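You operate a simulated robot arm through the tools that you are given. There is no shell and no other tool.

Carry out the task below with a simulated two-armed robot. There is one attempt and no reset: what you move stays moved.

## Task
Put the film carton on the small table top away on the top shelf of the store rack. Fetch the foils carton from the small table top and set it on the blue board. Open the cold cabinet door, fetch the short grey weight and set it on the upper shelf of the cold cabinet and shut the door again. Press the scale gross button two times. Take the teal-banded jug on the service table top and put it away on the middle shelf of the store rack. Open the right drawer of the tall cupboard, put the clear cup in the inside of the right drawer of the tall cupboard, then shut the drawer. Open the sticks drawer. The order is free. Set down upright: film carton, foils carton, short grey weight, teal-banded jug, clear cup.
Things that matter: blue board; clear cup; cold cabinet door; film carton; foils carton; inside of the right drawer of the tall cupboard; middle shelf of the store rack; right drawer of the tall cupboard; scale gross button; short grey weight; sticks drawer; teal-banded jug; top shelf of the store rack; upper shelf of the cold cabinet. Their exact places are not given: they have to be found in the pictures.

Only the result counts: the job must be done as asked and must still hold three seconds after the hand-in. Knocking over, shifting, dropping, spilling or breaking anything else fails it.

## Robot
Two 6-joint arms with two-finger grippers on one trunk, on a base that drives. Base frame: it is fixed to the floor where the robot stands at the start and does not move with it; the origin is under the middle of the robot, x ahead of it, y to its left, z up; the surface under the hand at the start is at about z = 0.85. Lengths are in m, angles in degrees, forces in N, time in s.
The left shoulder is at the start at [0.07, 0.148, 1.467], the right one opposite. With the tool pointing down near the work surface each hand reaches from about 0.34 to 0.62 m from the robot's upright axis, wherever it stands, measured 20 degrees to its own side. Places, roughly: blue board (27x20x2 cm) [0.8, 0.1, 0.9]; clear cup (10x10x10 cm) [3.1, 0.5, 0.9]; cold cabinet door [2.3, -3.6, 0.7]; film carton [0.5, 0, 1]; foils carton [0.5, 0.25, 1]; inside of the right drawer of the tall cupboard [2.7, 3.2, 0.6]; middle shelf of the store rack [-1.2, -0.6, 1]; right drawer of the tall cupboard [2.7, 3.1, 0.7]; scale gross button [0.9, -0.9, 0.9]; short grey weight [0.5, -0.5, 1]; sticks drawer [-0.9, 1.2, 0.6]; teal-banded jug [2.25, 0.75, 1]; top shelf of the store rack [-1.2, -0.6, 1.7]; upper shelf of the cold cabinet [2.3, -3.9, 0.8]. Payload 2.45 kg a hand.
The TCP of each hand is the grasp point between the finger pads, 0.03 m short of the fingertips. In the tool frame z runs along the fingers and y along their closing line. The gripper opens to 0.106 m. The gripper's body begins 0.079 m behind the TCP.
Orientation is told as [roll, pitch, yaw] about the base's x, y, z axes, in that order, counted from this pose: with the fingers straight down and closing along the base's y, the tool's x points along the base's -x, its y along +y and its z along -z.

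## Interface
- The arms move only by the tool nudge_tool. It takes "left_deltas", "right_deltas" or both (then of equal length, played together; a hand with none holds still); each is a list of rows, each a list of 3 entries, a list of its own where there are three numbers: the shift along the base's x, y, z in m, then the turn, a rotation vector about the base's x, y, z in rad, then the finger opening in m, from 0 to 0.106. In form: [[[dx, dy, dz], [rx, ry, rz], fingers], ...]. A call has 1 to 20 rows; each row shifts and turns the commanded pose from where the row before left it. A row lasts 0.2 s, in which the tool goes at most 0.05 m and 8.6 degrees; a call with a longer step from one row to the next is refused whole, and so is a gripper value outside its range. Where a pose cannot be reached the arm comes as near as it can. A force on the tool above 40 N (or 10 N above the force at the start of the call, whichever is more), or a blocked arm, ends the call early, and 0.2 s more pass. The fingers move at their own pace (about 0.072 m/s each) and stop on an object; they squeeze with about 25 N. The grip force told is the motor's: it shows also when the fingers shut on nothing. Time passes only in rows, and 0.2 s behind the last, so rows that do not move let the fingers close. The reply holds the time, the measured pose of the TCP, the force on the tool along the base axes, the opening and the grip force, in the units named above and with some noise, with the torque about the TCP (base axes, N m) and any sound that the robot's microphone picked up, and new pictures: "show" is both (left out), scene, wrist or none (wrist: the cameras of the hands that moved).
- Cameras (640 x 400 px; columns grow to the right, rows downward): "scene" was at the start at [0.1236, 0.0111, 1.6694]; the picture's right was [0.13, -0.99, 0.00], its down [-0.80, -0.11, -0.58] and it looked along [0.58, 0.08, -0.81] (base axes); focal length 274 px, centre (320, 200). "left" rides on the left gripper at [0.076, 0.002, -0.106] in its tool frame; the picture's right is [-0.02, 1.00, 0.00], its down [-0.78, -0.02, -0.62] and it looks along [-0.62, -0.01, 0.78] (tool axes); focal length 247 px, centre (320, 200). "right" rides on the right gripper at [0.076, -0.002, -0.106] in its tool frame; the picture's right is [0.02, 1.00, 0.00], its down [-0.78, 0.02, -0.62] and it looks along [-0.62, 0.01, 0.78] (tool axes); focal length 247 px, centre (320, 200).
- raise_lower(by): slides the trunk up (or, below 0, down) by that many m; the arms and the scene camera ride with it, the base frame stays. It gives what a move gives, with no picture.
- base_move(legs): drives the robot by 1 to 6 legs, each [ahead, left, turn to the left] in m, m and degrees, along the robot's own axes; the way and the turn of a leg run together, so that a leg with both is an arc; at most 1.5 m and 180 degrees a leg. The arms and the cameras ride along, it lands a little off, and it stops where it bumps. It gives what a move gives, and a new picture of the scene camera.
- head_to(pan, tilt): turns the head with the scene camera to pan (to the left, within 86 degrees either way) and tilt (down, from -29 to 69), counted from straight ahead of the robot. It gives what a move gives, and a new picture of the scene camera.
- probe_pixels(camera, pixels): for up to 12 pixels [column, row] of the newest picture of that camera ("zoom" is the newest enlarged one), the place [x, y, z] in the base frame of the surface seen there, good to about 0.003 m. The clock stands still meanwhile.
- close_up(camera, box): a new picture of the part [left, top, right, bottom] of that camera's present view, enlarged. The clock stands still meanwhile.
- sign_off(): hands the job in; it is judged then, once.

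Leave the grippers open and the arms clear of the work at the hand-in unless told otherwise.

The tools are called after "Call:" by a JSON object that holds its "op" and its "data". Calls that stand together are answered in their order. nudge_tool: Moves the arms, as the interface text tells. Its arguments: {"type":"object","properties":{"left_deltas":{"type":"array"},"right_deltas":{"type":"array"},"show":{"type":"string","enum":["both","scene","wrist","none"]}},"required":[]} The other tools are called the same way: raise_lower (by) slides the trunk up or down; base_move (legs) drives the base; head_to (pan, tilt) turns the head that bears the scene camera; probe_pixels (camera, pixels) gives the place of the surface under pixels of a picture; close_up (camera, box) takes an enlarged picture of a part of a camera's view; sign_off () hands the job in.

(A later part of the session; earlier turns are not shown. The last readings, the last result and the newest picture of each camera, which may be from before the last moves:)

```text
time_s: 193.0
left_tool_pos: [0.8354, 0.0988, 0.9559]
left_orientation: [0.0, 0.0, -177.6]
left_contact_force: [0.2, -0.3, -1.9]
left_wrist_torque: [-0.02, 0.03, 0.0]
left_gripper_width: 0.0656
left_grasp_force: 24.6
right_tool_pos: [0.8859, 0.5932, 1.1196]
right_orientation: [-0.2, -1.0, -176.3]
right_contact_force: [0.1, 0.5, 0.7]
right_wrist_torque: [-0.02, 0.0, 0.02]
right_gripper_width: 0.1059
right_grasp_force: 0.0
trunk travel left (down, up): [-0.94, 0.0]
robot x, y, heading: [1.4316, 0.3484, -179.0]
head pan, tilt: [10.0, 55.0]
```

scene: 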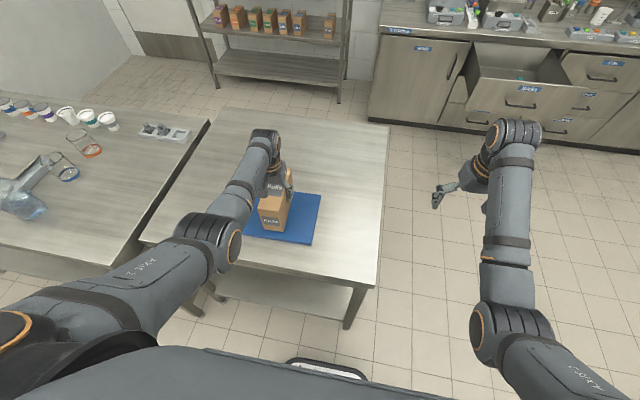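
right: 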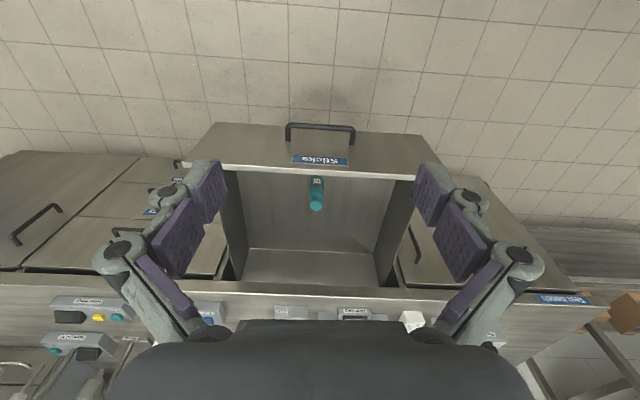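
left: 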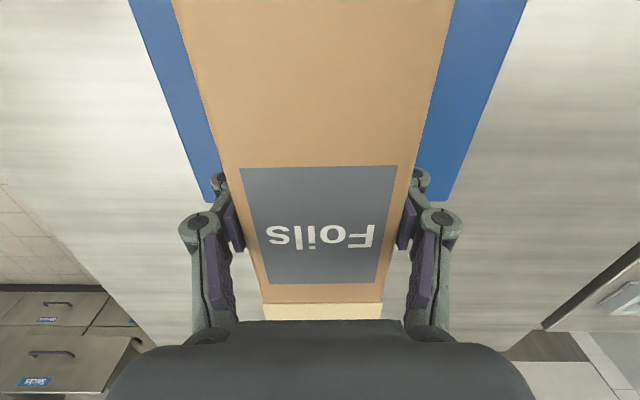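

Call:
{"op": "nudge_tool", "data": {"left_deltas": [[[0, 0, -0.002], [0, 0, 0], 0.04], [[0, 0, -0.001], [0, 0, 0], 0.04], [[0, 0, 0], [0, 0, 0], 0.04]], "show": "none"}}

```text
time_s: 193.8
left_tool_pos: [0.835, 0.0988, 0.9562]
left_orientation: [0.1, -0.1, -177.7]
left_contact_force: [-2.6, -1.7, 9.8]
left_wrist_torque: [0.03, -0.55, -0.06]
left_gripper_width: 0.0658
left_grasp_force: 25.5
right_tool_pos: [0.8876, 0.5949, 1.1198]
right_orientation: [-0.1, -1.1, -176.2]
right_contact_force: [0.8, -1.1, -0.9]
right_wrist_torque: [-0.02, -0.03, -0.04]
right_gripper_width: 0.1062
right_grasp_force: 0.1
trunk travel left (down, up): [-0.94, 0.0]
robot x, y, heading: [1.4359, 0.3492, -178.7]
head pan, tilt: [10.0, 55.0]
```

Contact (+9.8 N). I'll release and lift straight up.

Call:
{"op": "nudge_tool", "data": {"left_deltas": [[[0, 0, 0], [0, 0, 0], 0.075], [[0, 0, 0], [0, 0, 0], 0.106], [[0, 0, 0], [0, 0, 0], 0.106], [[0, 0, 0.04], [0, 0, 0], 0.106], [[0, 0, 0.04], [0, 0, 0], 0.106], [[0, 0, 0.04], [0, 0, 0], 0.106], [[0, 0, 0.03], [0, 0, 0], 0.106], [[0.03, 0, 0.0], [0, 0, 0], 0.106]], "show": "scene"}}

Call:
{"op": "close_up", "data": {"camera": "scene", "box": [220, 150, 350, 260]}}

```text
time_s: 195.6
left_tool_pos: [0.8641, 0.1006, 1.1021]
left_orientation: [0.1, 0.0, -177.6]
left_contact_force: [-0.6, -0.9, 0.1]
left_wrist_torque: [0.03, 0.03, 0.0]
left_gripper_width: 0.1059
left_grasp_force: 0.2
right_tool_pos: [0.8881, 0.5943, 1.1211]
right_orientation: [-0.3, -1.1, -176.3]
right_contact_force: [-0.1, -0.2, 0.2]
right_wrist_torque: [0.02, 0.06, 0.0]
right_gripper_width: 0.1061
right_grasp_force: 0.0
trunk travel left (down, up): [-0.94, 0.0]
robot x, y, heading: [1.4336, 0.3446, -178.7]
head pan, tilt: [10.0, 55.0]
```

scene: 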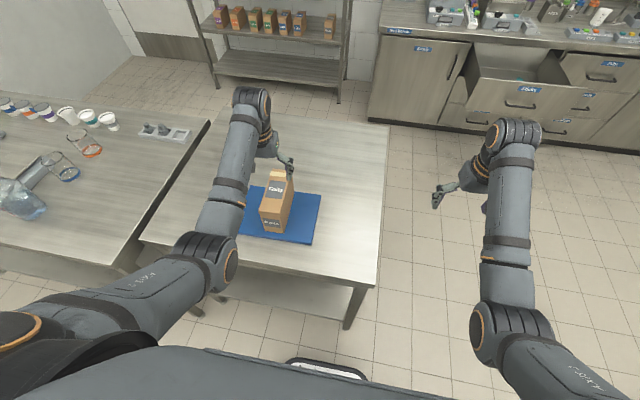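

```text
3.64 times, centred on (285, 205) of scene
```

zoom: 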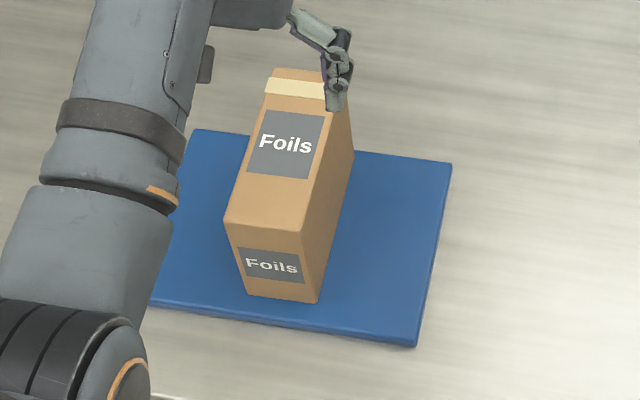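

The foils carton stands upright on the blue board. Next is the jug: I'll back off, strafe away from the service table's span and turn to face it.

Call:
{"op": "base_move", "data": {"legs": [[-0.07, 0.35, 0], [0, 0, 90], [0, 0, 90]]}}

Call:
{"op": "head_to", "data": {"pan": 40, "tilt": 40}}

```text
time_s: 205.7
left_tool_pos: [2.0649, 0.2735, 1.1014]
left_orientation: [0.1, 0.0, 5.7]
left_contact_force: [0.1, -0.1, -0.2]
left_wrist_torque: [0.0, 0.01, -0.03]
left_gripper_width: 0.106
left_grasp_force: 0.1
right_tool_pos: [2.0685, -0.2203, 1.1202]
right_orientation: [-0.1, -0.9, 6.9]
right_contact_force: [-0.5, -1.3, -1.4]
right_wrist_torque: [0.06, 0.01, -0.04]
right_gripper_width: 0.1057
right_grasp_force: 0.0
trunk travel left (down, up): [-0.94, 0.0]
robot x, y, heading: [1.5056, -0.0063, 4.4]
head pan, tilt: [10.0, 55.0]
```

scene: 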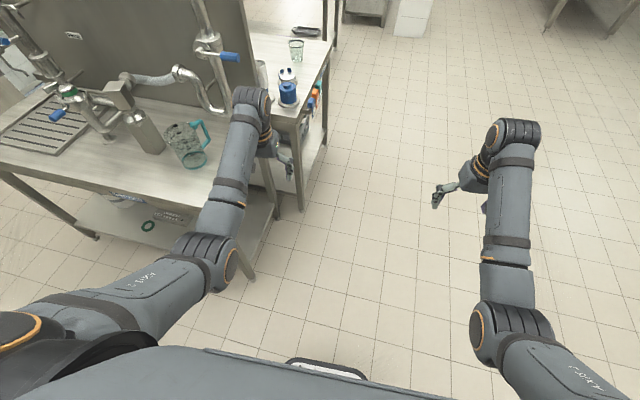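

```text
time_s: 206.7
left_tool_pos: [2.0651, 0.2744, 1.1014]
left_orientation: [0.1, 0.0, 5.8]
left_contact_force: [0.0, 0.2, 0.6]
left_wrist_torque: [-0.01, 0.01, 0.04]
left_gripper_width: 0.106
left_grasp_force: 0.1
right_tool_pos: [2.0683, -0.2208, 1.12]
right_orientation: [-0.2, -1.0, 7.0]
right_contact_force: [0.2, 0.4, -0.5]
right_wrist_torque: [0.01, 0.01, 0.01]
right_gripper_width: 0.1062
right_grasp_force: 0.0
trunk travel left (down, up): [-0.94, 0.0]
robot x, y, heading: [1.5084, -0.0052, 4.3]
head pan, tilt: [40.0, 40.0]
```

scene: 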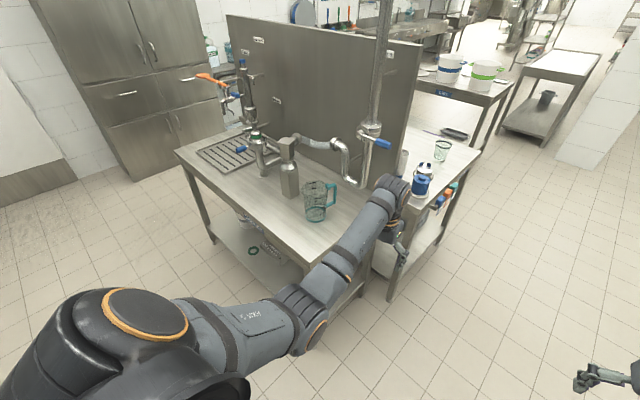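

Call:
{"op": "close_up", "data": {"camera": "scene", "box": [270, 130, 480, 260]}}

Call:
{"op": "probe_pixels", "data": {"camera": "scene", "pixels": [[318, 217], [305, 184], [325, 184], [307, 215], [324, 218], [334, 190], [334, 203], [315, 222], [300, 255], [365, 285], [440, 150], [289, 195]]}}

```text
3.05 times, centred on (375, 195) of scene
```

zoom: 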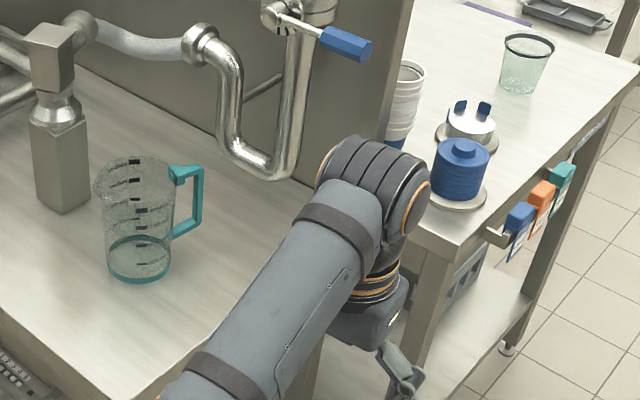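

```text
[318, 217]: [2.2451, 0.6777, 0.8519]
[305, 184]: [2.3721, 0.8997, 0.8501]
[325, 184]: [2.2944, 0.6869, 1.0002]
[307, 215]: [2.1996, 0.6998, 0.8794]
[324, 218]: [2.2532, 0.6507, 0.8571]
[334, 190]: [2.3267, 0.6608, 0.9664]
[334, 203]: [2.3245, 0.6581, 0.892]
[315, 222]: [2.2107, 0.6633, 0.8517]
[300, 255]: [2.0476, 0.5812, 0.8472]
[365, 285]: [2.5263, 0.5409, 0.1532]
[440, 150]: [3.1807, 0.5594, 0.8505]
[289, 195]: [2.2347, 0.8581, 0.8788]
```

The jug (teal base band and handle, looks empty) stands near (2.25, 0.69), bottom at z 0.85, top at about 1.0, with its handle on the far side. For the rack's middle shelf I need a side grip, so I'll square the base and pitch the left tool −70° in free space here.

Call:
{"op": "base_move", "data": {"legs": [[-0.1, 0, -4.4]]}}

Call:
{"op": "nudge_tool", "data": {"left_deltas": [[[0, 0, 0], [0, -0.136, 0], 0.106], [[0, 0, 0], [0, -0.136, 0], 0.106], [[0, 0, 0], [0, -0.136, 0], 0.106], [[0, 0, 0], [0, -0.136, 0], 0.106], [[0, 0, 0], [0, -0.136, 0], 0.106], [[0, 0, 0], [0, -0.136, 0], 0.106], [[0, 0, 0], [0, -0.136, 0], 0.106], [[0, 0, 0], [0, -0.136, 0], 0.106], [[0, 0, 0], [0, -0.134, 0], 0.106], [[0, 0, 0], [0, 0, 0], 0.106]], "show": "wrist"}}

```text
time_s: 207.8
left_tool_pos: [1.9899, 0.226, 1.0996]
left_orientation: [0.1, 0.2, 1.2]
left_contact_force: [0.6, 0.2, 0.0]
left_wrist_torque: [0.0, 0.05, 0.05]
left_gripper_width: 0.1057
left_grasp_force: 0.0
right_tool_pos: [1.9545, -0.2675, 1.117]
right_orientation: [-0.2, -0.8, 2.5]
right_contact_force: [0.5, 0.1, -0.5]
right_wrist_torque: [0.0, 0.03, -0.01]
right_gripper_width: 0.1061
right_grasp_force: 0.1
trunk travel left (down, up): [-0.94, 0.0]
robot x, y, heading: [1.409, -0.0093, -0.2]
head pan, tilt: [40.0, 40.0]
```

scene: 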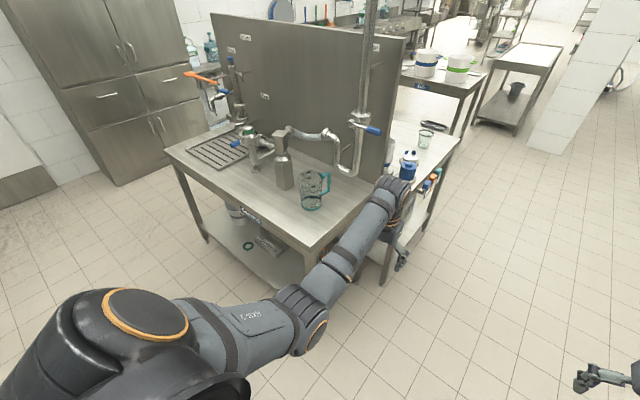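

```text
time_s: 210.0
left_tool_pos: [1.9873, 0.2259, 1.1025]
left_orientation: [-2.9, -70.0, 3.1]
left_contact_force: [-0.8, -0.9, -0.1]
left_wrist_torque: [-0.02, 0.0, 0.03]
left_gripper_width: 0.106
left_grasp_force: 0.0
right_tool_pos: [1.9514, -0.2671, 1.1194]
right_orientation: [-0.2, -0.9, 2.5]
right_contact_force: [0.8, 1.1, 1.2]
right_wrist_torque: [0.01, -0.01, -0.01]
right_gripper_width: 0.1064
right_grasp_force: 0.1
trunk travel left (down, up): [-0.94, 0.0]
robot x, y, heading: [1.4089, -0.0076, -0.2]
head pan, tilt: [40.0, 40.0]
```

left: 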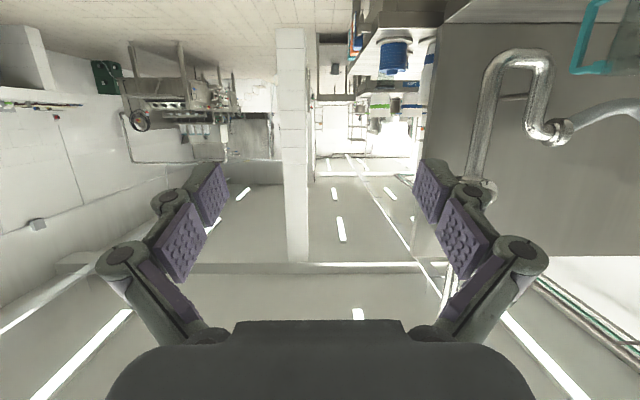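

Left tool at −70° pitch. I'll strafe 0.46 m left so the hand is in line with the jug, still short of it, and look.

Call:
{"op": "base_move", "data": {"legs": [[0.0, 0.46, 0]]}}

Call:
{"op": "head_to", "data": {"pan": 25, "tilt": 45}}

Call:
{"op": "close_up", "data": {"camera": "scene", "box": [220, 60, 420, 200]}}

```text
time_s: 212.8
left_tool_pos: [1.9951, 0.6759, 1.1014]
left_orientation: [-2.7, -70.0, 2.3]
left_contact_force: [-0.2, 0.3, -0.3]
left_wrist_torque: [0.0, 0.01, 0.01]
left_gripper_width: 0.1062
left_grasp_force: 0.1
right_tool_pos: [1.9523, 0.1838, 1.1197]
right_orientation: [-0.3, -1.1, 1.8]
right_contact_force: [0.1, 0.4, 0.2]
right_wrist_torque: [0.0, -0.01, 0.01]
right_gripper_width: 0.106
right_grasp_force: 0.1
trunk travel left (down, up): [-0.94, 0.0]
robot x, y, heading: [1.4135, 0.4513, -0.9]
head pan, tilt: [40.0, 40.0]
```

scene: 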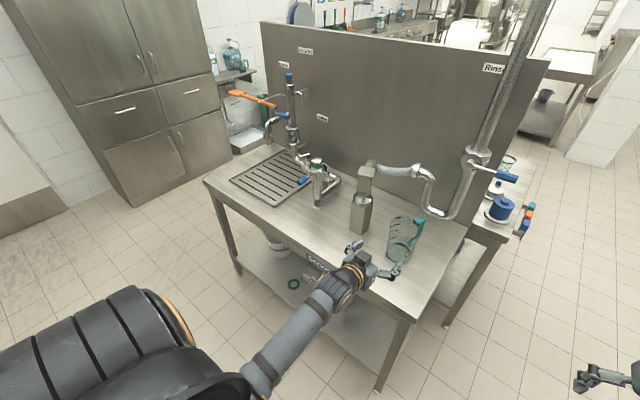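

```text
time_s: 213.6
left_tool_pos: [1.9942, 0.6775, 1.1012]
left_orientation: [-2.9, -70.0, 2.6]
left_contact_force: [0.8, -0.3, -0.5]
left_wrist_torque: [0.01, 0.03, -0.01]
left_gripper_width: 0.1057
left_grasp_force: 0.0
right_tool_pos: [1.9505, 0.1843, 1.1199]
right_orientation: [-0.3, -1.0, 1.8]
right_contact_force: [0.6, -0.8, 0.3]
right_wrist_torque: [-0.02, 0.02, -0.02]
right_gripper_width: 0.1061
right_grasp_force: 0.0
trunk travel left (down, up): [-0.94, 0.0]
robot x, y, heading: [1.4134, 0.4503, -0.9]
head pan, tilt: [25.0, 45.0]
```

scene: 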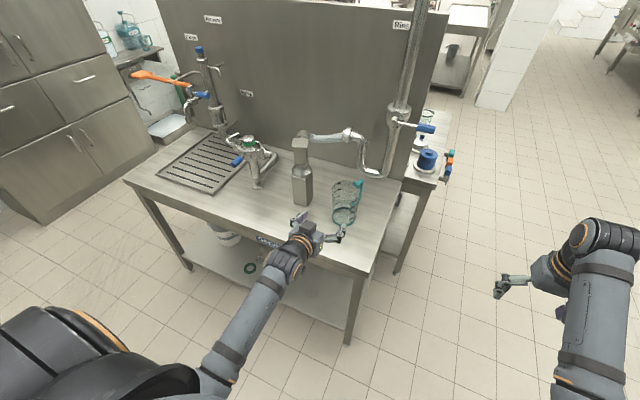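

```text
2.86 times, centred on (320, 130) of scene
```

zoom: 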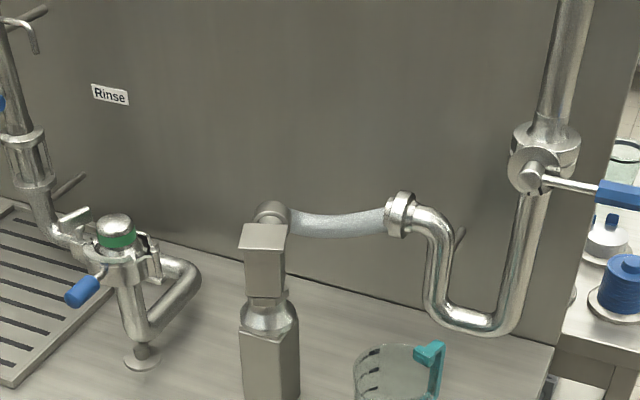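

I'll lower the left hand to about z 0.945 in front of the table edge so its camera can see the jug.

Call:
{"op": "nudge_tool", "data": {"left_deltas": [[[-0.01, 0, -0.04], [0, 0, 0], 0.106], [[-0.01, 0, -0.04], [0, 0, 0], 0.106], [[0, 0, -0.04], [0, 0, 0], 0.106], [[0, 0, -0.036], [0, 0, 0], 0.106], [[0, 0, 0], [0, 0, 0], 0.106]]}}

Call:
{"op": "close_up", "data": {"camera": "left", "box": [220, 60, 420, 200]}}

Call:
{"op": "close_up", "data": {"camera": "scene", "box": [280, 150, 400, 250]}}

```text
time_s: 214.8
left_tool_pos: [1.9725, 0.6775, 0.9455]
left_orientation: [-2.9, -70.0, 2.5]
left_contact_force: [0.3, 0.4, -0.2]
left_wrist_torque: [-0.02, -0.01, -0.03]
left_gripper_width: 0.1059
left_grasp_force: 0.0
right_tool_pos: [1.9509, 0.1858, 1.1208]
right_orientation: [-0.3, -1.1, 1.8]
right_contact_force: [0.7, -0.2, 0.3]
right_wrist_torque: [0.01, -0.03, 0.0]
right_gripper_width: 0.1061
right_grasp_force: 0.1
trunk travel left (down, up): [-0.94, 0.0]
robot x, y, heading: [1.4117, 0.4525, -0.9]
head pan, tilt: [25.0, 45.0]
```

scene: 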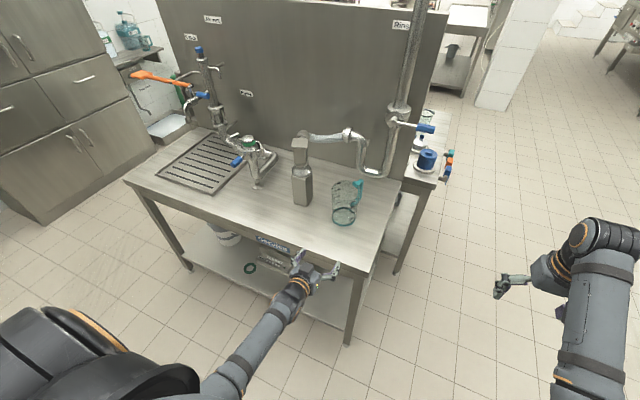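
left: 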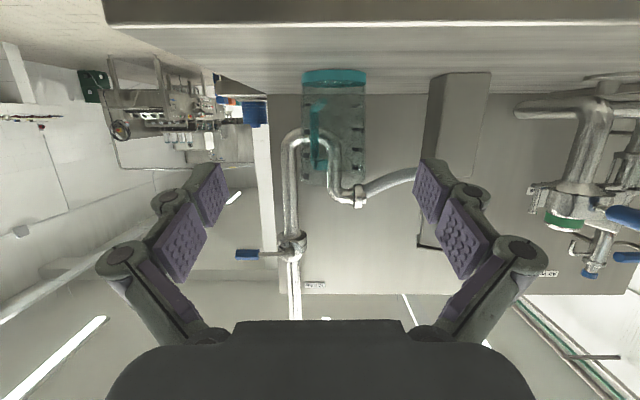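

```text
2.86 times, centred on (320, 130) of left
```

zoom: 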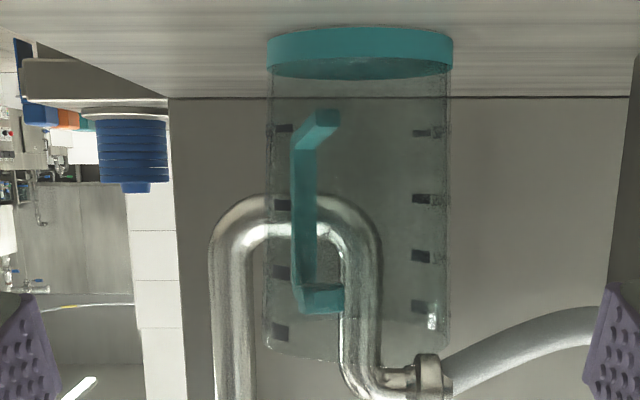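

```text
4.00 times, centred on (340, 200) of scene
```

zoom: 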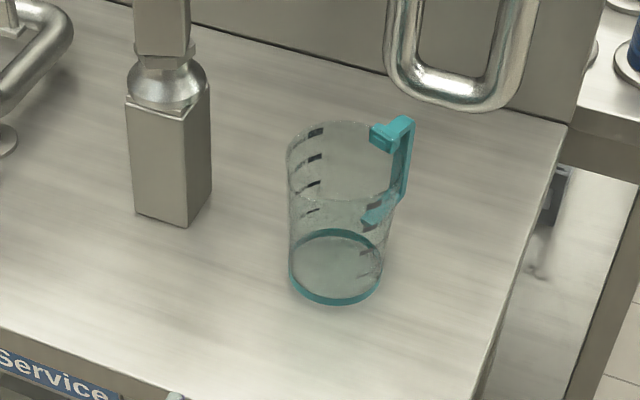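

Call:
{"op": "probe_pixels", "data": {"camera": "left", "pixels": [[303, 77], [312, 77], [320, 77], [334, 77], [348, 77], [358, 77], [365, 77], [334, 72], [334, 82]]}}

Call:
{"op": "probe_pixels", "data": {"camera": "zoom", "pixels": [[293, 285], [335, 300], [380, 285], [335, 235], [300, 255], [375, 252], [395, 130], [400, 180], [335, 270], [500, 380], [160, 180], [200, 200]]}}

```text
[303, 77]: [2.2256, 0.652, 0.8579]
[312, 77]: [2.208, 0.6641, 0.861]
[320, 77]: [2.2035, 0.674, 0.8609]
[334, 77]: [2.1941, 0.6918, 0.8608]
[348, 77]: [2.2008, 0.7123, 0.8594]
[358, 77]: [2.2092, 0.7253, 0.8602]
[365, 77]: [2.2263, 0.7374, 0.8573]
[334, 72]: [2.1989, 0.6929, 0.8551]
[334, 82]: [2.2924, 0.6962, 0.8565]
```

```text
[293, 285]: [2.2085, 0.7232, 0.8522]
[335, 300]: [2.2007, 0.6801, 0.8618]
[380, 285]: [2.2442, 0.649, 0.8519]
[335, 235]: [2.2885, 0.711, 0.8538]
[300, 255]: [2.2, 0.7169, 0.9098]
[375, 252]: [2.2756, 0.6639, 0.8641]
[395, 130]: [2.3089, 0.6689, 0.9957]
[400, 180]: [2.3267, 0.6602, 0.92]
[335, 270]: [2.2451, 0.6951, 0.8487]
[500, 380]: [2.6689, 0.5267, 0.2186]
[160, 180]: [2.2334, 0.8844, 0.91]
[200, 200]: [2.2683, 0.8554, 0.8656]
```

The jug is a straight cylinder centred at about (2.2435, 0.6945) with radius ≈ 0.047, so the 0.106 opening leaves about 6 mm each side. I'll drive ahead 15 cm (tips stay short of the jug), then fine-align.

Call:
{"op": "base_move", "data": {"legs": [[0.15, 0, 0.9]]}}

Call:
{"op": "nudge_tool", "data": {"left_deltas": [[[0, 0, 0], [0, 0, 0], 0.106]]}}

Call:
{"op": "probe_pixels", "data": {"camera": "left", "pixels": [[320, 60], [335, 60], [345, 60], [320, 50], [340, 50]]}}

```text
time_s: 216.1
left_tool_pos: [2.109, 0.6891, 0.9465]
left_orientation: [-2.9, -70.0, 3.8]
left_contact_force: [-0.2, -0.3, 0.1]
left_wrist_torque: [0.02, 0.01, -0.01]
left_gripper_width: 0.106
left_grasp_force: 0.1
right_tool_pos: [2.0994, 0.1969, 1.122]
right_orientation: [-0.3, -1.2, 3.0]
right_contact_force: [-0.4, -0.1, -0.2]
right_wrist_torque: [-0.01, -0.03, -0.02]
right_gripper_width: 0.1059
right_grasp_force: 0.2
trunk travel left (down, up): [-0.94, 0.0]
robot x, y, heading: [1.5603, 0.4491, 0.2]
head pan, tilt: [25.0, 45.0]
```

scene: 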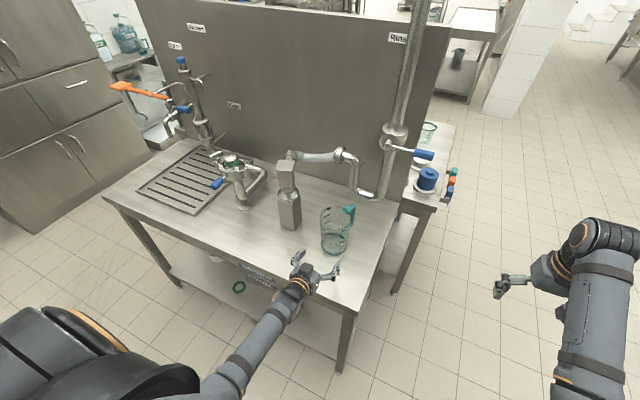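

```text
time_s: 216.5
left_tool_pos: [2.112, 0.6898, 0.9451]
left_orientation: [-2.9, -70.0, 3.6]
left_contact_force: [-0.7, 0.3, 0.4]
left_wrist_torque: [-0.02, -0.01, 0.0]
left_gripper_width: 0.1061
left_grasp_force: 0.0
right_tool_pos: [2.1027, 0.1966, 1.1206]
right_orientation: [-0.1, -1.1, 3.0]
right_contact_force: [-0.8, 1.0, -0.6]
right_wrist_torque: [0.01, -0.01, 0.01]
right_gripper_width: 0.106
right_grasp_force: 0.1
trunk travel left (down, up): [-0.94, 0.0]
robot x, y, heading: [1.5564, 0.4457, 0.5]
head pan, tilt: [25.0, 45.0]
```

scene: 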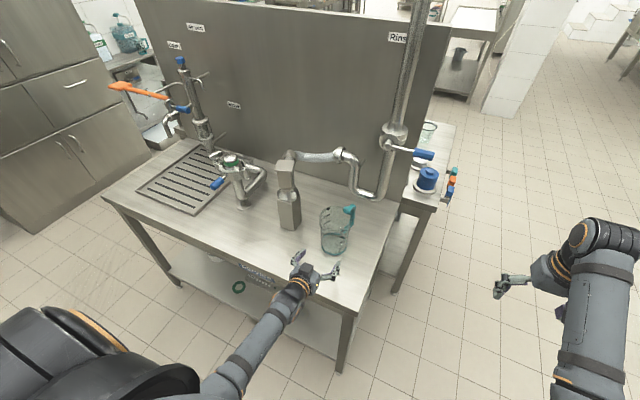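
left: 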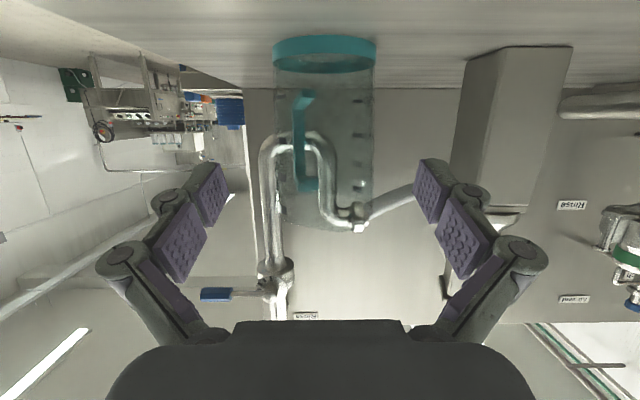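

```text
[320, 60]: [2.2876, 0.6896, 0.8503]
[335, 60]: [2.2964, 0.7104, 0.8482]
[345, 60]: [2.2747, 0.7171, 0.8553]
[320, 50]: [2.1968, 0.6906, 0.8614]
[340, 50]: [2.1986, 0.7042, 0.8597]
```

Nearly aligned. I'll apply the +4.5 mm y correction and advance 5 cm, then check once more before straddling the jug.

Call:
{"op": "nudge_tool", "data": {"left_deltas": [[[0.01, 0.0045, -0.004], [0, 0, -0.012], 0.106], [[0.02, 0, 0], [0, 0, 0], 0.106], [[0.015, 0, 0], [0, 0, 0], 0.106], [[0, 0, 0], [0, 0, 0], 0.106]], "show": "wrist"}}

Call:
{"op": "probe_pixels", "data": {"camera": "left", "pixels": [[325, 35], [300, 35], [350, 35], [280, 40], [370, 40], [325, 28]]}}

Call:
{"op": "close_up", "data": {"camera": "left", "box": [180, 0, 460, 240]}}

```text
time_s: 217.5
left_tool_pos: [2.1582, 0.6935, 0.9411]
left_orientation: [-3.0, -69.9, 3.1]
left_contact_force: [0.0, -0.2, 0.0]
left_wrist_torque: [-0.02, -0.02, 0.0]
left_gripper_width: 0.106
left_grasp_force: 0.1
right_tool_pos: [2.1027, 0.1955, 1.1194]
right_orientation: [-0.4, -1.0, 3.1]
right_contact_force: [0.0, 0.0, 0.6]
right_wrist_torque: [-0.02, 0.0, 0.01]
right_gripper_width: 0.106
right_grasp_force: 0.0
trunk travel left (down, up): [-0.94, 0.0]
robot x, y, heading: [1.5582, 0.4459, 0.2]
head pan, tilt: [25.0, 45.0]
```

left: 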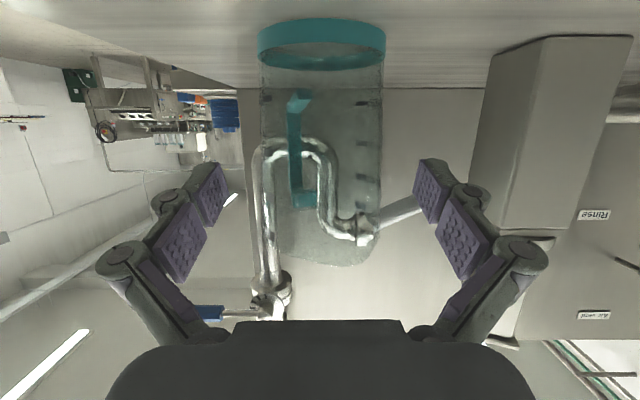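

```text
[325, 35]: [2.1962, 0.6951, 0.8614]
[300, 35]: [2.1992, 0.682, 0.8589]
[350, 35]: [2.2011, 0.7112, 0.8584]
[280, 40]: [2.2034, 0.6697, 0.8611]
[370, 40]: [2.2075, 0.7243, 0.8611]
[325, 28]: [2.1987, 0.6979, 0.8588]
```

```text
1.67 times, centred on (320, 120) of left
```

zoom: 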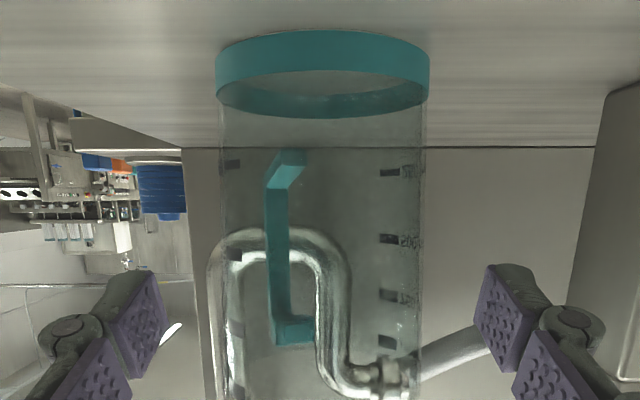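

Centred (jug 322 vs finger midline 320). I'll advance to the jug's axis and close gently.

Call:
{"op": "nudge_tool", "data": {"left_deltas": [[[0.03, 0, 0], [0, 0, 0], 0.106], [[0.03, 0, 0], [0, 0, 0], 0.106], [[0.022, 0, 0], [0, 0, 0], 0.106], [[0, 0, 0], [0, 0, 0], 0.106]], "show": "both"}}

```text
time_s: 218.5
left_tool_pos: [2.2385, 0.6931, 0.942]
left_orientation: [-2.9, -70.1, 3.0]
left_contact_force: [0.6, -0.3, -0.3]
left_wrist_torque: [-0.03, -0.01, 0.04]
left_gripper_width: 0.106
left_grasp_force: 0.1
right_tool_pos: [2.1029, 0.1972, 1.1204]
right_orientation: [-0.2, -1.0, 3.0]
right_contact_force: [1.1, 0.3, -0.2]
right_wrist_torque: [-0.01, 0.02, -0.02]
right_gripper_width: 0.1058
right_grasp_force: 0.0
trunk travel left (down, up): [-0.94, 0.0]
robot x, y, heading: [1.5575, 0.4482, 0.2]
head pan, tilt: [25.0, 45.0]
```

scene: 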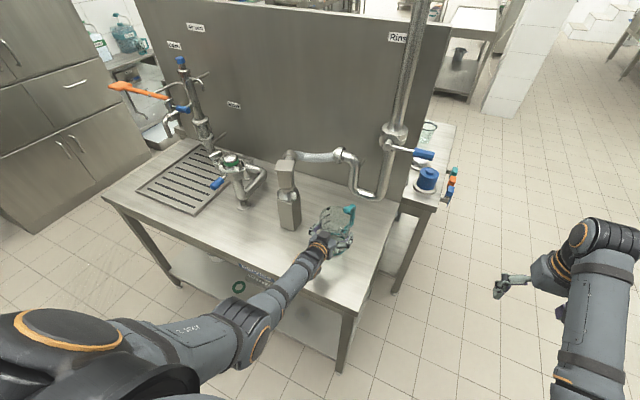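
left: 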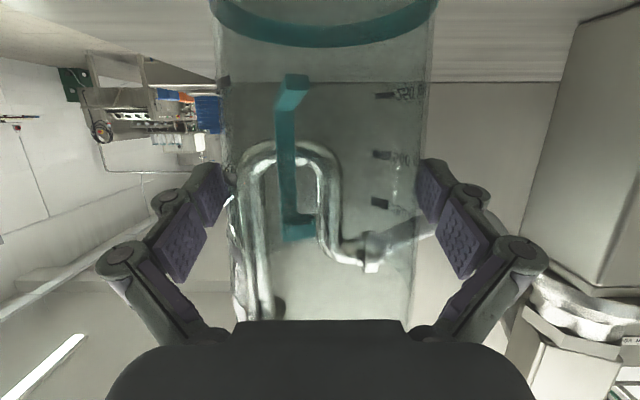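

Straddling the jug with no contact. I'll close.

Call:
{"op": "nudge_tool", "data": {"left_deltas": [[[0, 0, 0], [0, 0, 0], 0.095], [[0, 0, 0], [0, 0, 0], 0.088], [[0, 0, 0], [0, 0, 0], 0.07], [[0, 0, 0], [0, 0, 0], 0.07], [[0, 0, 0], [0, 0, 0], 0.07]], "show": "wrist"}}

```text
time_s: 219.7
left_tool_pos: [2.2369, 0.6933, 0.9412]
left_orientation: [-2.9, -70.0, 3.0]
left_contact_force: [1.1, 1.8, 3.1]
left_wrist_torque: [0.13, -0.05, 0.02]
left_gripper_width: 0.1004
left_grasp_force: 24.9
right_tool_pos: [2.102, 0.1961, 1.1195]
right_orientation: [-0.3, -1.0, 3.0]
right_contact_force: [0.5, 0.3, -0.3]
right_wrist_torque: [-0.04, 0.03, 0.01]
right_gripper_width: 0.1062
right_grasp_force: 0.0
trunk travel left (down, up): [-0.94, 0.0]
robot x, y, heading: [1.5585, 0.451, 0.5]
head pan, tilt: [25.0, 45.0]
```

left: 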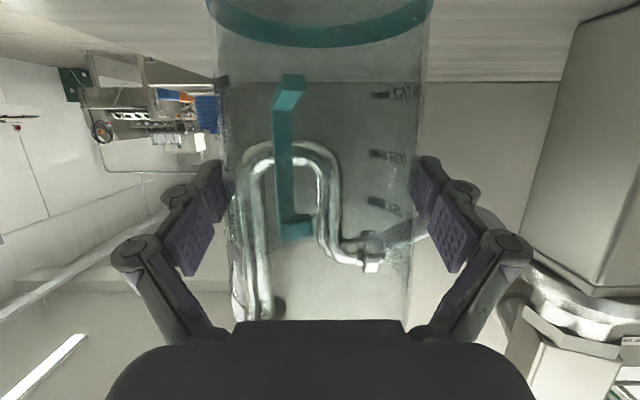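

Stopped at 0.100 with 25 N. I'll lift a little and check that the jug follows.

Call:
{"op": "nudge_tool", "data": {"left_deltas": [[[0, 0, 0.006], [0, 0, 0], 0.07], [[0, 0, 0.014], [0, 0, 0], 0.07], [[0, 0, 0.02], [0, 0, 0], 0.07], [[0, 0, 0], [0, 0, 0], 0.07]], "show": "both"}}

Call:
{"op": "close_up", "data": {"camera": "scene", "box": [260, 170, 420, 290]}}

```text
time_s: 220.7
left_tool_pos: [2.2414, 0.6917, 0.9733]
left_orientation: [-3.1, -69.8, 3.1]
left_contact_force: [0.6, -0.3, -1.7]
left_wrist_torque: [-0.01, 0.01, -0.04]
left_gripper_width: 0.1006
left_grasp_force: 24.8
left hand out of reach, approached as far as the arm can: row 3
right_tool_pos: [2.1029, 0.1964, 1.1191]
right_orientation: [-0.3, -1.0, 3.0]
right_contact_force: [-0.3, 1.2, 0.3]
right_wrist_torque: [0.03, 0.0, 0.01]
right_gripper_width: 0.106
right_grasp_force: 0.0
trunk travel left (down, up): [-0.94, 0.0]
robot x, y, heading: [1.5575, 0.4525, 0.3]
head pan, tilt: [25.0, 45.0]
```

scene: 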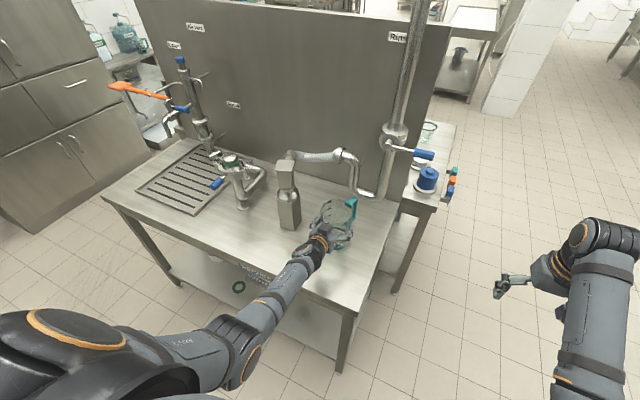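
left: 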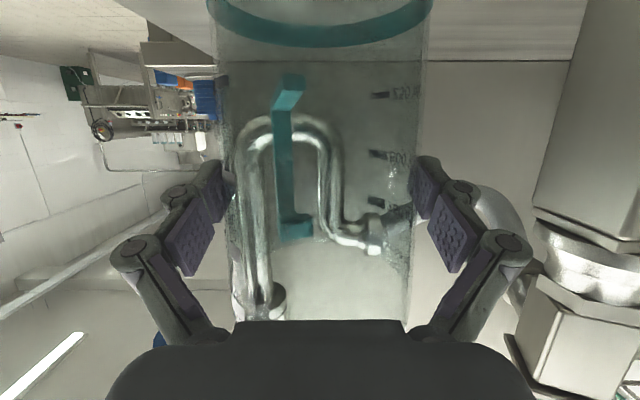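

```text
3.33 times, centred on (340, 230) of scene
```

zoom: 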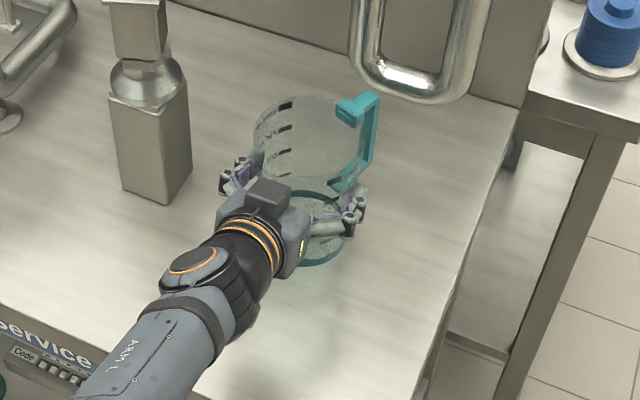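

The jug is lifted and steady (offset TCP to bottom ≈ 0.091). I'll back straight out from the table, then pull the arm in and raise the jug.

Call:
{"op": "base_move", "data": {"legs": [[-0.17, 0, 0]]}}

Call:
{"op": "nudge_tool", "data": {"left_deltas": [[[-0.02, 0, 0.02], [0, 0, 0], 0.07], [[-0.02, 0, 0.02], [0, 0, 0], 0.07], [[-0.02, 0, 0.02], [0, 0, 0], 0.07], [[-0.02, 0, 0.02], [0, 0, 0], 0.07], [[-0.02, 0, 0.02], [0, 0, 0], 0.07], [[-0.02, 0, 0.01], [0, 0, 0], 0.07], [[0, 0, 0], [0, 0, 0], 0.07]]}}

```text
time_s: 222.2
left_tool_pos: [2.0727, 0.6927, 0.9712]
left_orientation: [-2.9, -69.7, 3.1]
left_contact_force: [0.1, 0.3, -1.0]
left_wrist_torque: [-0.02, 0.0, 0.0]
left_gripper_width: 0.1005
left_grasp_force: 24.9
right_tool_pos: [1.9368, 0.1962, 1.1176]
right_orientation: [-0.2, -0.9, 3.2]
right_contact_force: [-0.1, -0.7, 0.3]
right_wrist_torque: [0.0, 0.05, 0.03]
right_gripper_width: 0.1061
right_grasp_force: 0.0
trunk travel left (down, up): [-0.94, 0.0]
robot x, y, heading: [1.3917, 0.4493, 0.3]
head pan, tilt: [25.0, 45.0]
```

scene: 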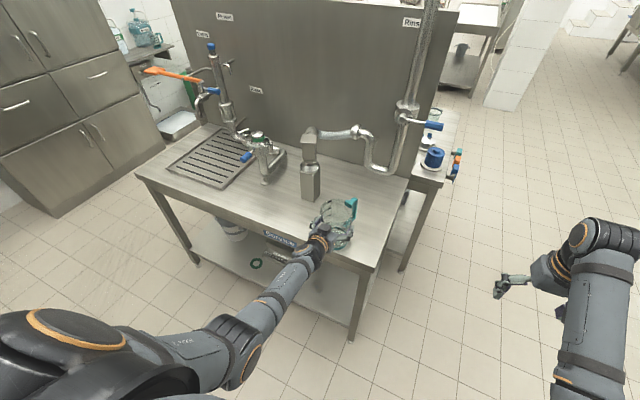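

```text
time_s: 223.8
left_tool_pos: [1.9765, 0.7054, 1.0399]
left_orientation: [-4.1, -70.4, 2.5]
left_contact_force: [-0.5, 0.8, -2.4]
left_wrist_torque: [-0.01, 0.0, 0.0]
left_gripper_width: 0.1002
left_grasp_force: 25.1
left hand out of reach, approached as far as the arm can: row 1, 2, 3, 4, 5, 6
right_tool_pos: [1.9338, 0.1973, 1.1191]
right_orientation: [-0.2, -1.1, 3.3]
right_contact_force: [0.3, -0.2, 0.3]
right_wrist_torque: [0.01, 0.01, 0.0]
right_gripper_width: 0.1062
right_grasp_force: 0.1
trunk travel left (down, up): [-0.94, 0.0]
robot x, y, heading: [1.3891, 0.4496, 0.1]
head pan, tilt: [25.0, 45.0]
```

scene: 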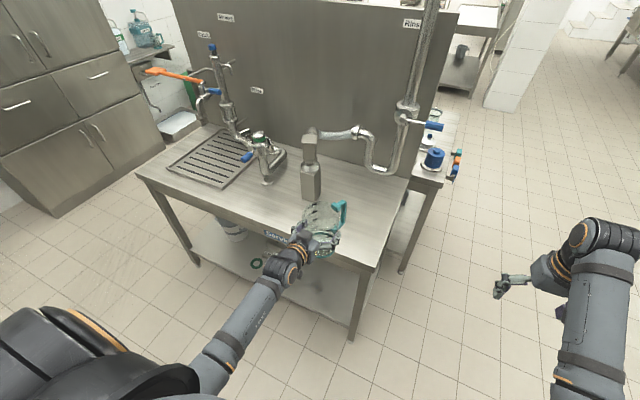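
left: 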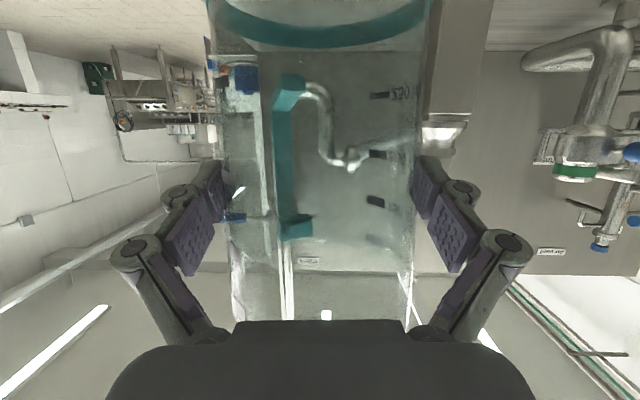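

The jug is clear. I'll drive round the table's left side: turn left, forward, turn left, forward.

Call:
{"op": "base_move", "data": {"legs": [[0, 0, 90], [0.6, 0, 0], [0, 0, 90], [1.0, 0, 0]]}}

```text
time_s: 239.7
left_tool_pos: [-0.2204, 0.714, 1.0394]
left_orientation: [-3.9, -70.3, -175.5]
left_contact_force: [-0.6, 0.1, -0.6]
left_wrist_torque: [-0.04, -0.03, -0.04]
left_gripper_width: 0.1005
left_grasp_force: 24.8
right_tool_pos: [-0.1934, 1.2234, 1.12]
right_orientation: [-0.3, -1.1, -174.8]
right_contact_force: [-0.6, -0.6, 0.7]
right_wrist_torque: [0.0, 0.02, 0.01]
right_gripper_width: 0.1061
right_grasp_force: 0.1
trunk travel left (down, up): [-0.94, 0.0]
robot x, y, heading: [0.3579, 0.995, -177.7]
head pan, tilt: [25.0, 45.0]
```

scene: 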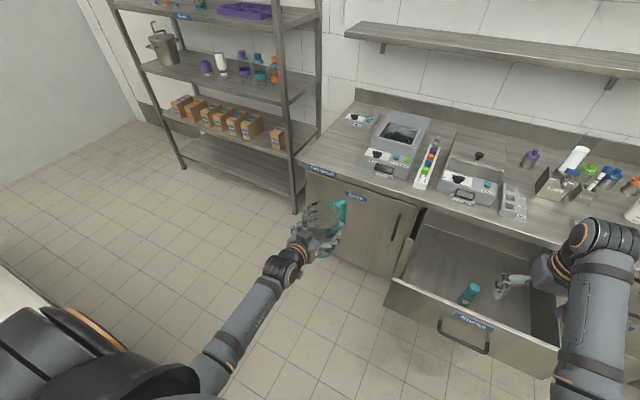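

Now the diagonal between the table corner and the open drawer, then strafe along to the rack.

Call:
{"op": "base_move", "data": {"legs": [[0.37, 0.48, -2.0], [0, 1.05, 0]]}}

Call:
{"op": "head_to", "data": {"pan": 5, "tilt": 35}}

```text
time_s: 242.8
left_tool_pos: [-0.5052, 0.2705, 1.039]
left_orientation: [-2.5, -70.2, -170.9]
left_contact_force: [0.0, 0.1, 0.0]
left_wrist_torque: [0.0, -0.05, 0.08]
left_gripper_width: 0.1005
left_grasp_force: 24.7
right_tool_pos: [-0.5361, 0.7791, 1.1197]
right_orientation: [0.4, -1.4, -168.6]
right_contact_force: [-0.1, 0.6, -0.1]
right_wrist_torque: [-0.12, 0.03, 0.01]
right_gripper_width: 0.1056
right_grasp_force: 0.0
trunk travel left (down, up): [-0.94, 0.0]
robot x, y, heading: [0.0373, 0.6044, -171.0]
head pan, tilt: [25.0, 45.0]
stopped in leg 1: the robot was blocked; the commanded pose is now the measured one
```

scene: 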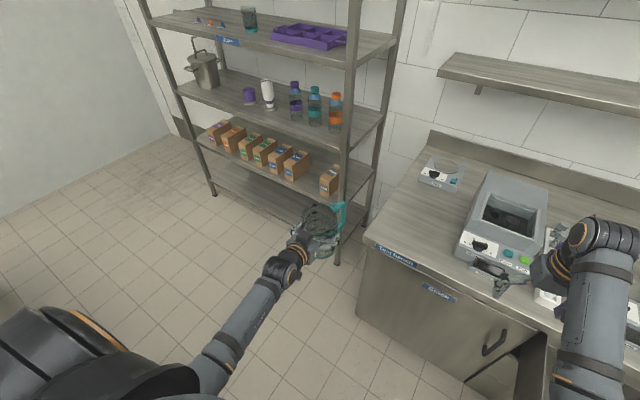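

```text
time_s: 243.7
left_tool_pos: [-0.5096, 0.2598, 1.0343]
left_orientation: [-4.1, -69.8, -169.4]
left_contact_force: [0.5, -0.8, -1.0]
left_wrist_torque: [-0.02, 0.0, -0.01]
left_gripper_width: 0.1004
left_grasp_force: 25.4
right_tool_pos: [-0.5403, 0.767, 1.1187]
right_orientation: [-0.1, -1.1, -168.5]
right_contact_force: [-0.5, -1.4, -0.2]
right_wrist_torque: [0.0, -0.02, 0.01]
right_gripper_width: 0.106
right_grasp_force: 0.0
trunk travel left (down, up): [-0.94, 0.0]
robot x, y, heading: [0.035, 0.5997, -171.3]
head pan, tilt: [5.0, 35.0]
```

scene: 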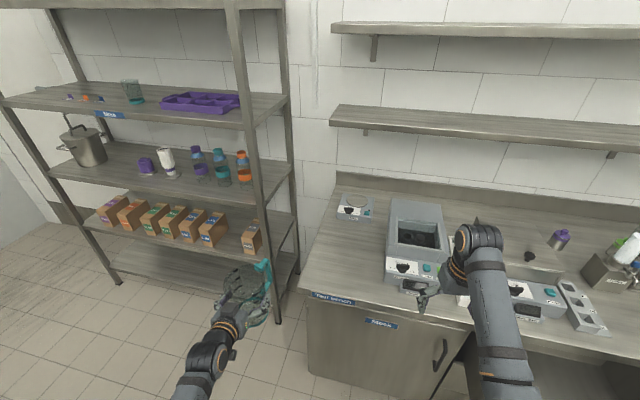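

The base bumped (heading twisted to −171°), probably on the small table's corner behind me. I'll check the table, board and drawer by looking, then move away from it.

Call:
{"op": "head_to", "data": {"pan": 86, "tilt": 50}}

```text
time_s: 245.2
left_tool_pos: [-0.5073, 0.2609, 1.0366]
left_orientation: [-3.6, -70.0, -169.5]
left_contact_force: [0.9, 0.8, -1.2]
left_wrist_torque: [0.02, 0.0, -0.02]
left_gripper_width: 0.1006
left_grasp_force: 25.0
right_tool_pos: [-0.5377, 0.7693, 1.1204]
right_orientation: [-0.1, -1.2, -168.6]
right_contact_force: [0.2, 0.5, -0.6]
right_wrist_torque: [-0.04, 0.03, -0.02]
right_gripper_width: 0.1062
right_grasp_force: 0.1
trunk travel left (down, up): [-0.94, 0.0]
robot x, y, heading: [0.0385, 0.5966, -171.1]
head pan, tilt: [85.9, 50.0]
```

scene: 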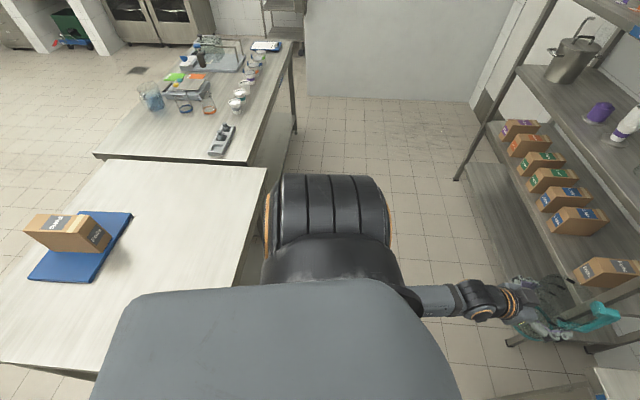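

Call:
{"op": "close_up", "data": {"camera": "scene", "box": [0, 180, 160, 300]}}

Call:
{"op": "probe_pixels", "data": {"camera": "scene", "pixels": [[30, 228], [40, 232], [75, 217], [60, 245], [100, 245], [85, 225], [125, 216], [50, 270], [262, 172], [105, 162]]}}

```text
3.33 times, centred on (80, 240) of scene
```

zoom: 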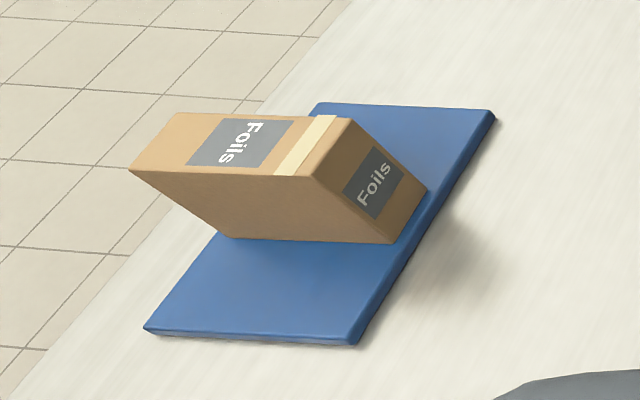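

```text
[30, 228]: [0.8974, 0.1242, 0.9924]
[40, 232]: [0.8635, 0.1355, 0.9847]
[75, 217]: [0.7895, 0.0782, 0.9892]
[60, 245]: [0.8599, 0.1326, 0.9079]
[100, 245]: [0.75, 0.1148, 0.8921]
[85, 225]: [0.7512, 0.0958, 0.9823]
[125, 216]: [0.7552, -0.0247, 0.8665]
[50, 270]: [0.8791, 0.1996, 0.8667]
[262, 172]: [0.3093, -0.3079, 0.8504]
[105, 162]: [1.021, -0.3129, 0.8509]
```

The foils carton still stands fine on the board and the table hasn't moved. I'll move ahead a little, away from the table, square up, then strafe left to the rack.

Call:
{"op": "base_move", "data": {"legs": [[0.12, 0, 0], [0, 0, -9]]}}

Call:
{"op": "head_to", "data": {"pan": 10, "tilt": 40}}

```text
time_s: 247.1
left_tool_pos: [-0.6721, 0.3313, 1.0359]
left_orientation: [-3.9, -70.0, -178.5]
left_contact_force: [-0.4, -0.5, -1.5]
left_wrist_torque: [0.01, -0.02, -0.01]
left_gripper_width: 0.1005
left_grasp_force: 24.8
right_tool_pos: [-0.6222, 0.8371, 1.1213]
right_orientation: [-0.1, -1.2, -177.7]
right_contact_force: [0.2, 0.2, 0.0]
right_wrist_torque: [0.01, 0.05, 0.02]
right_gripper_width: 0.1061
right_grasp_force: 0.1
trunk travel left (down, up): [-0.94, 0.0]
robot x, y, heading: [-0.0838, 0.5839, 179.5]
head pan, tilt: [85.9, 50.0]
```

scene: 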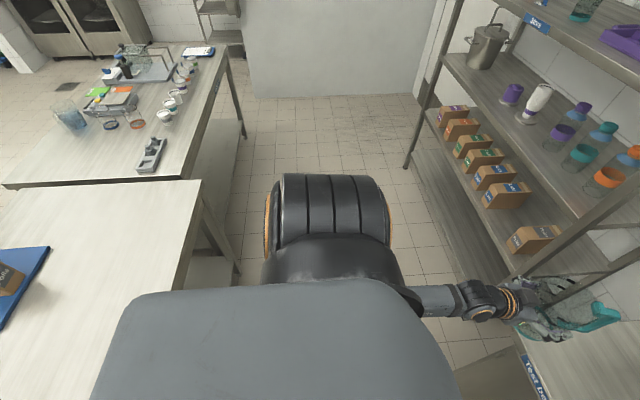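

```text
time_s: 248.6
left_tool_pos: [-0.6729, 0.3334, 1.0357]
left_orientation: [-3.7, -70.1, -178.7]
left_contact_force: [-0.5, -0.5, -1.1]
left_wrist_torque: [0.03, -0.02, -0.01]
left_gripper_width: 0.1004
left_grasp_force: 25.2
right_tool_pos: [-0.6239, 0.84, 1.1211]
right_orientation: [0.0, -1.2, -177.5]
right_contact_force: [-0.3, 0.7, -0.1]
right_wrist_torque: [0.04, 0.0, -0.02]
right_gripper_width: 0.1059
right_grasp_force: 0.1
trunk travel left (down, up): [-0.94, 0.0]
robot x, y, heading: [-0.0825, 0.581, 179.6]
head pan, tilt: [10.0, 40.0]
```

scene: 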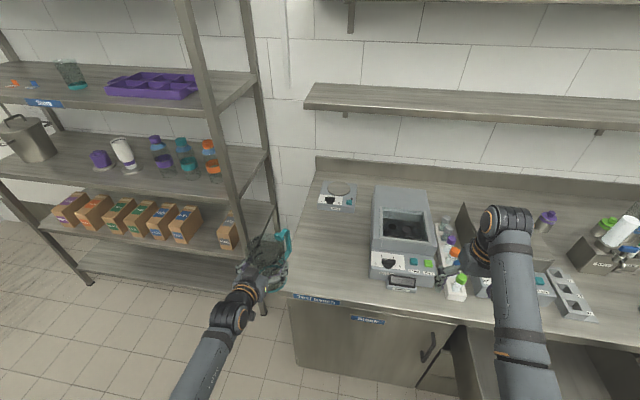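

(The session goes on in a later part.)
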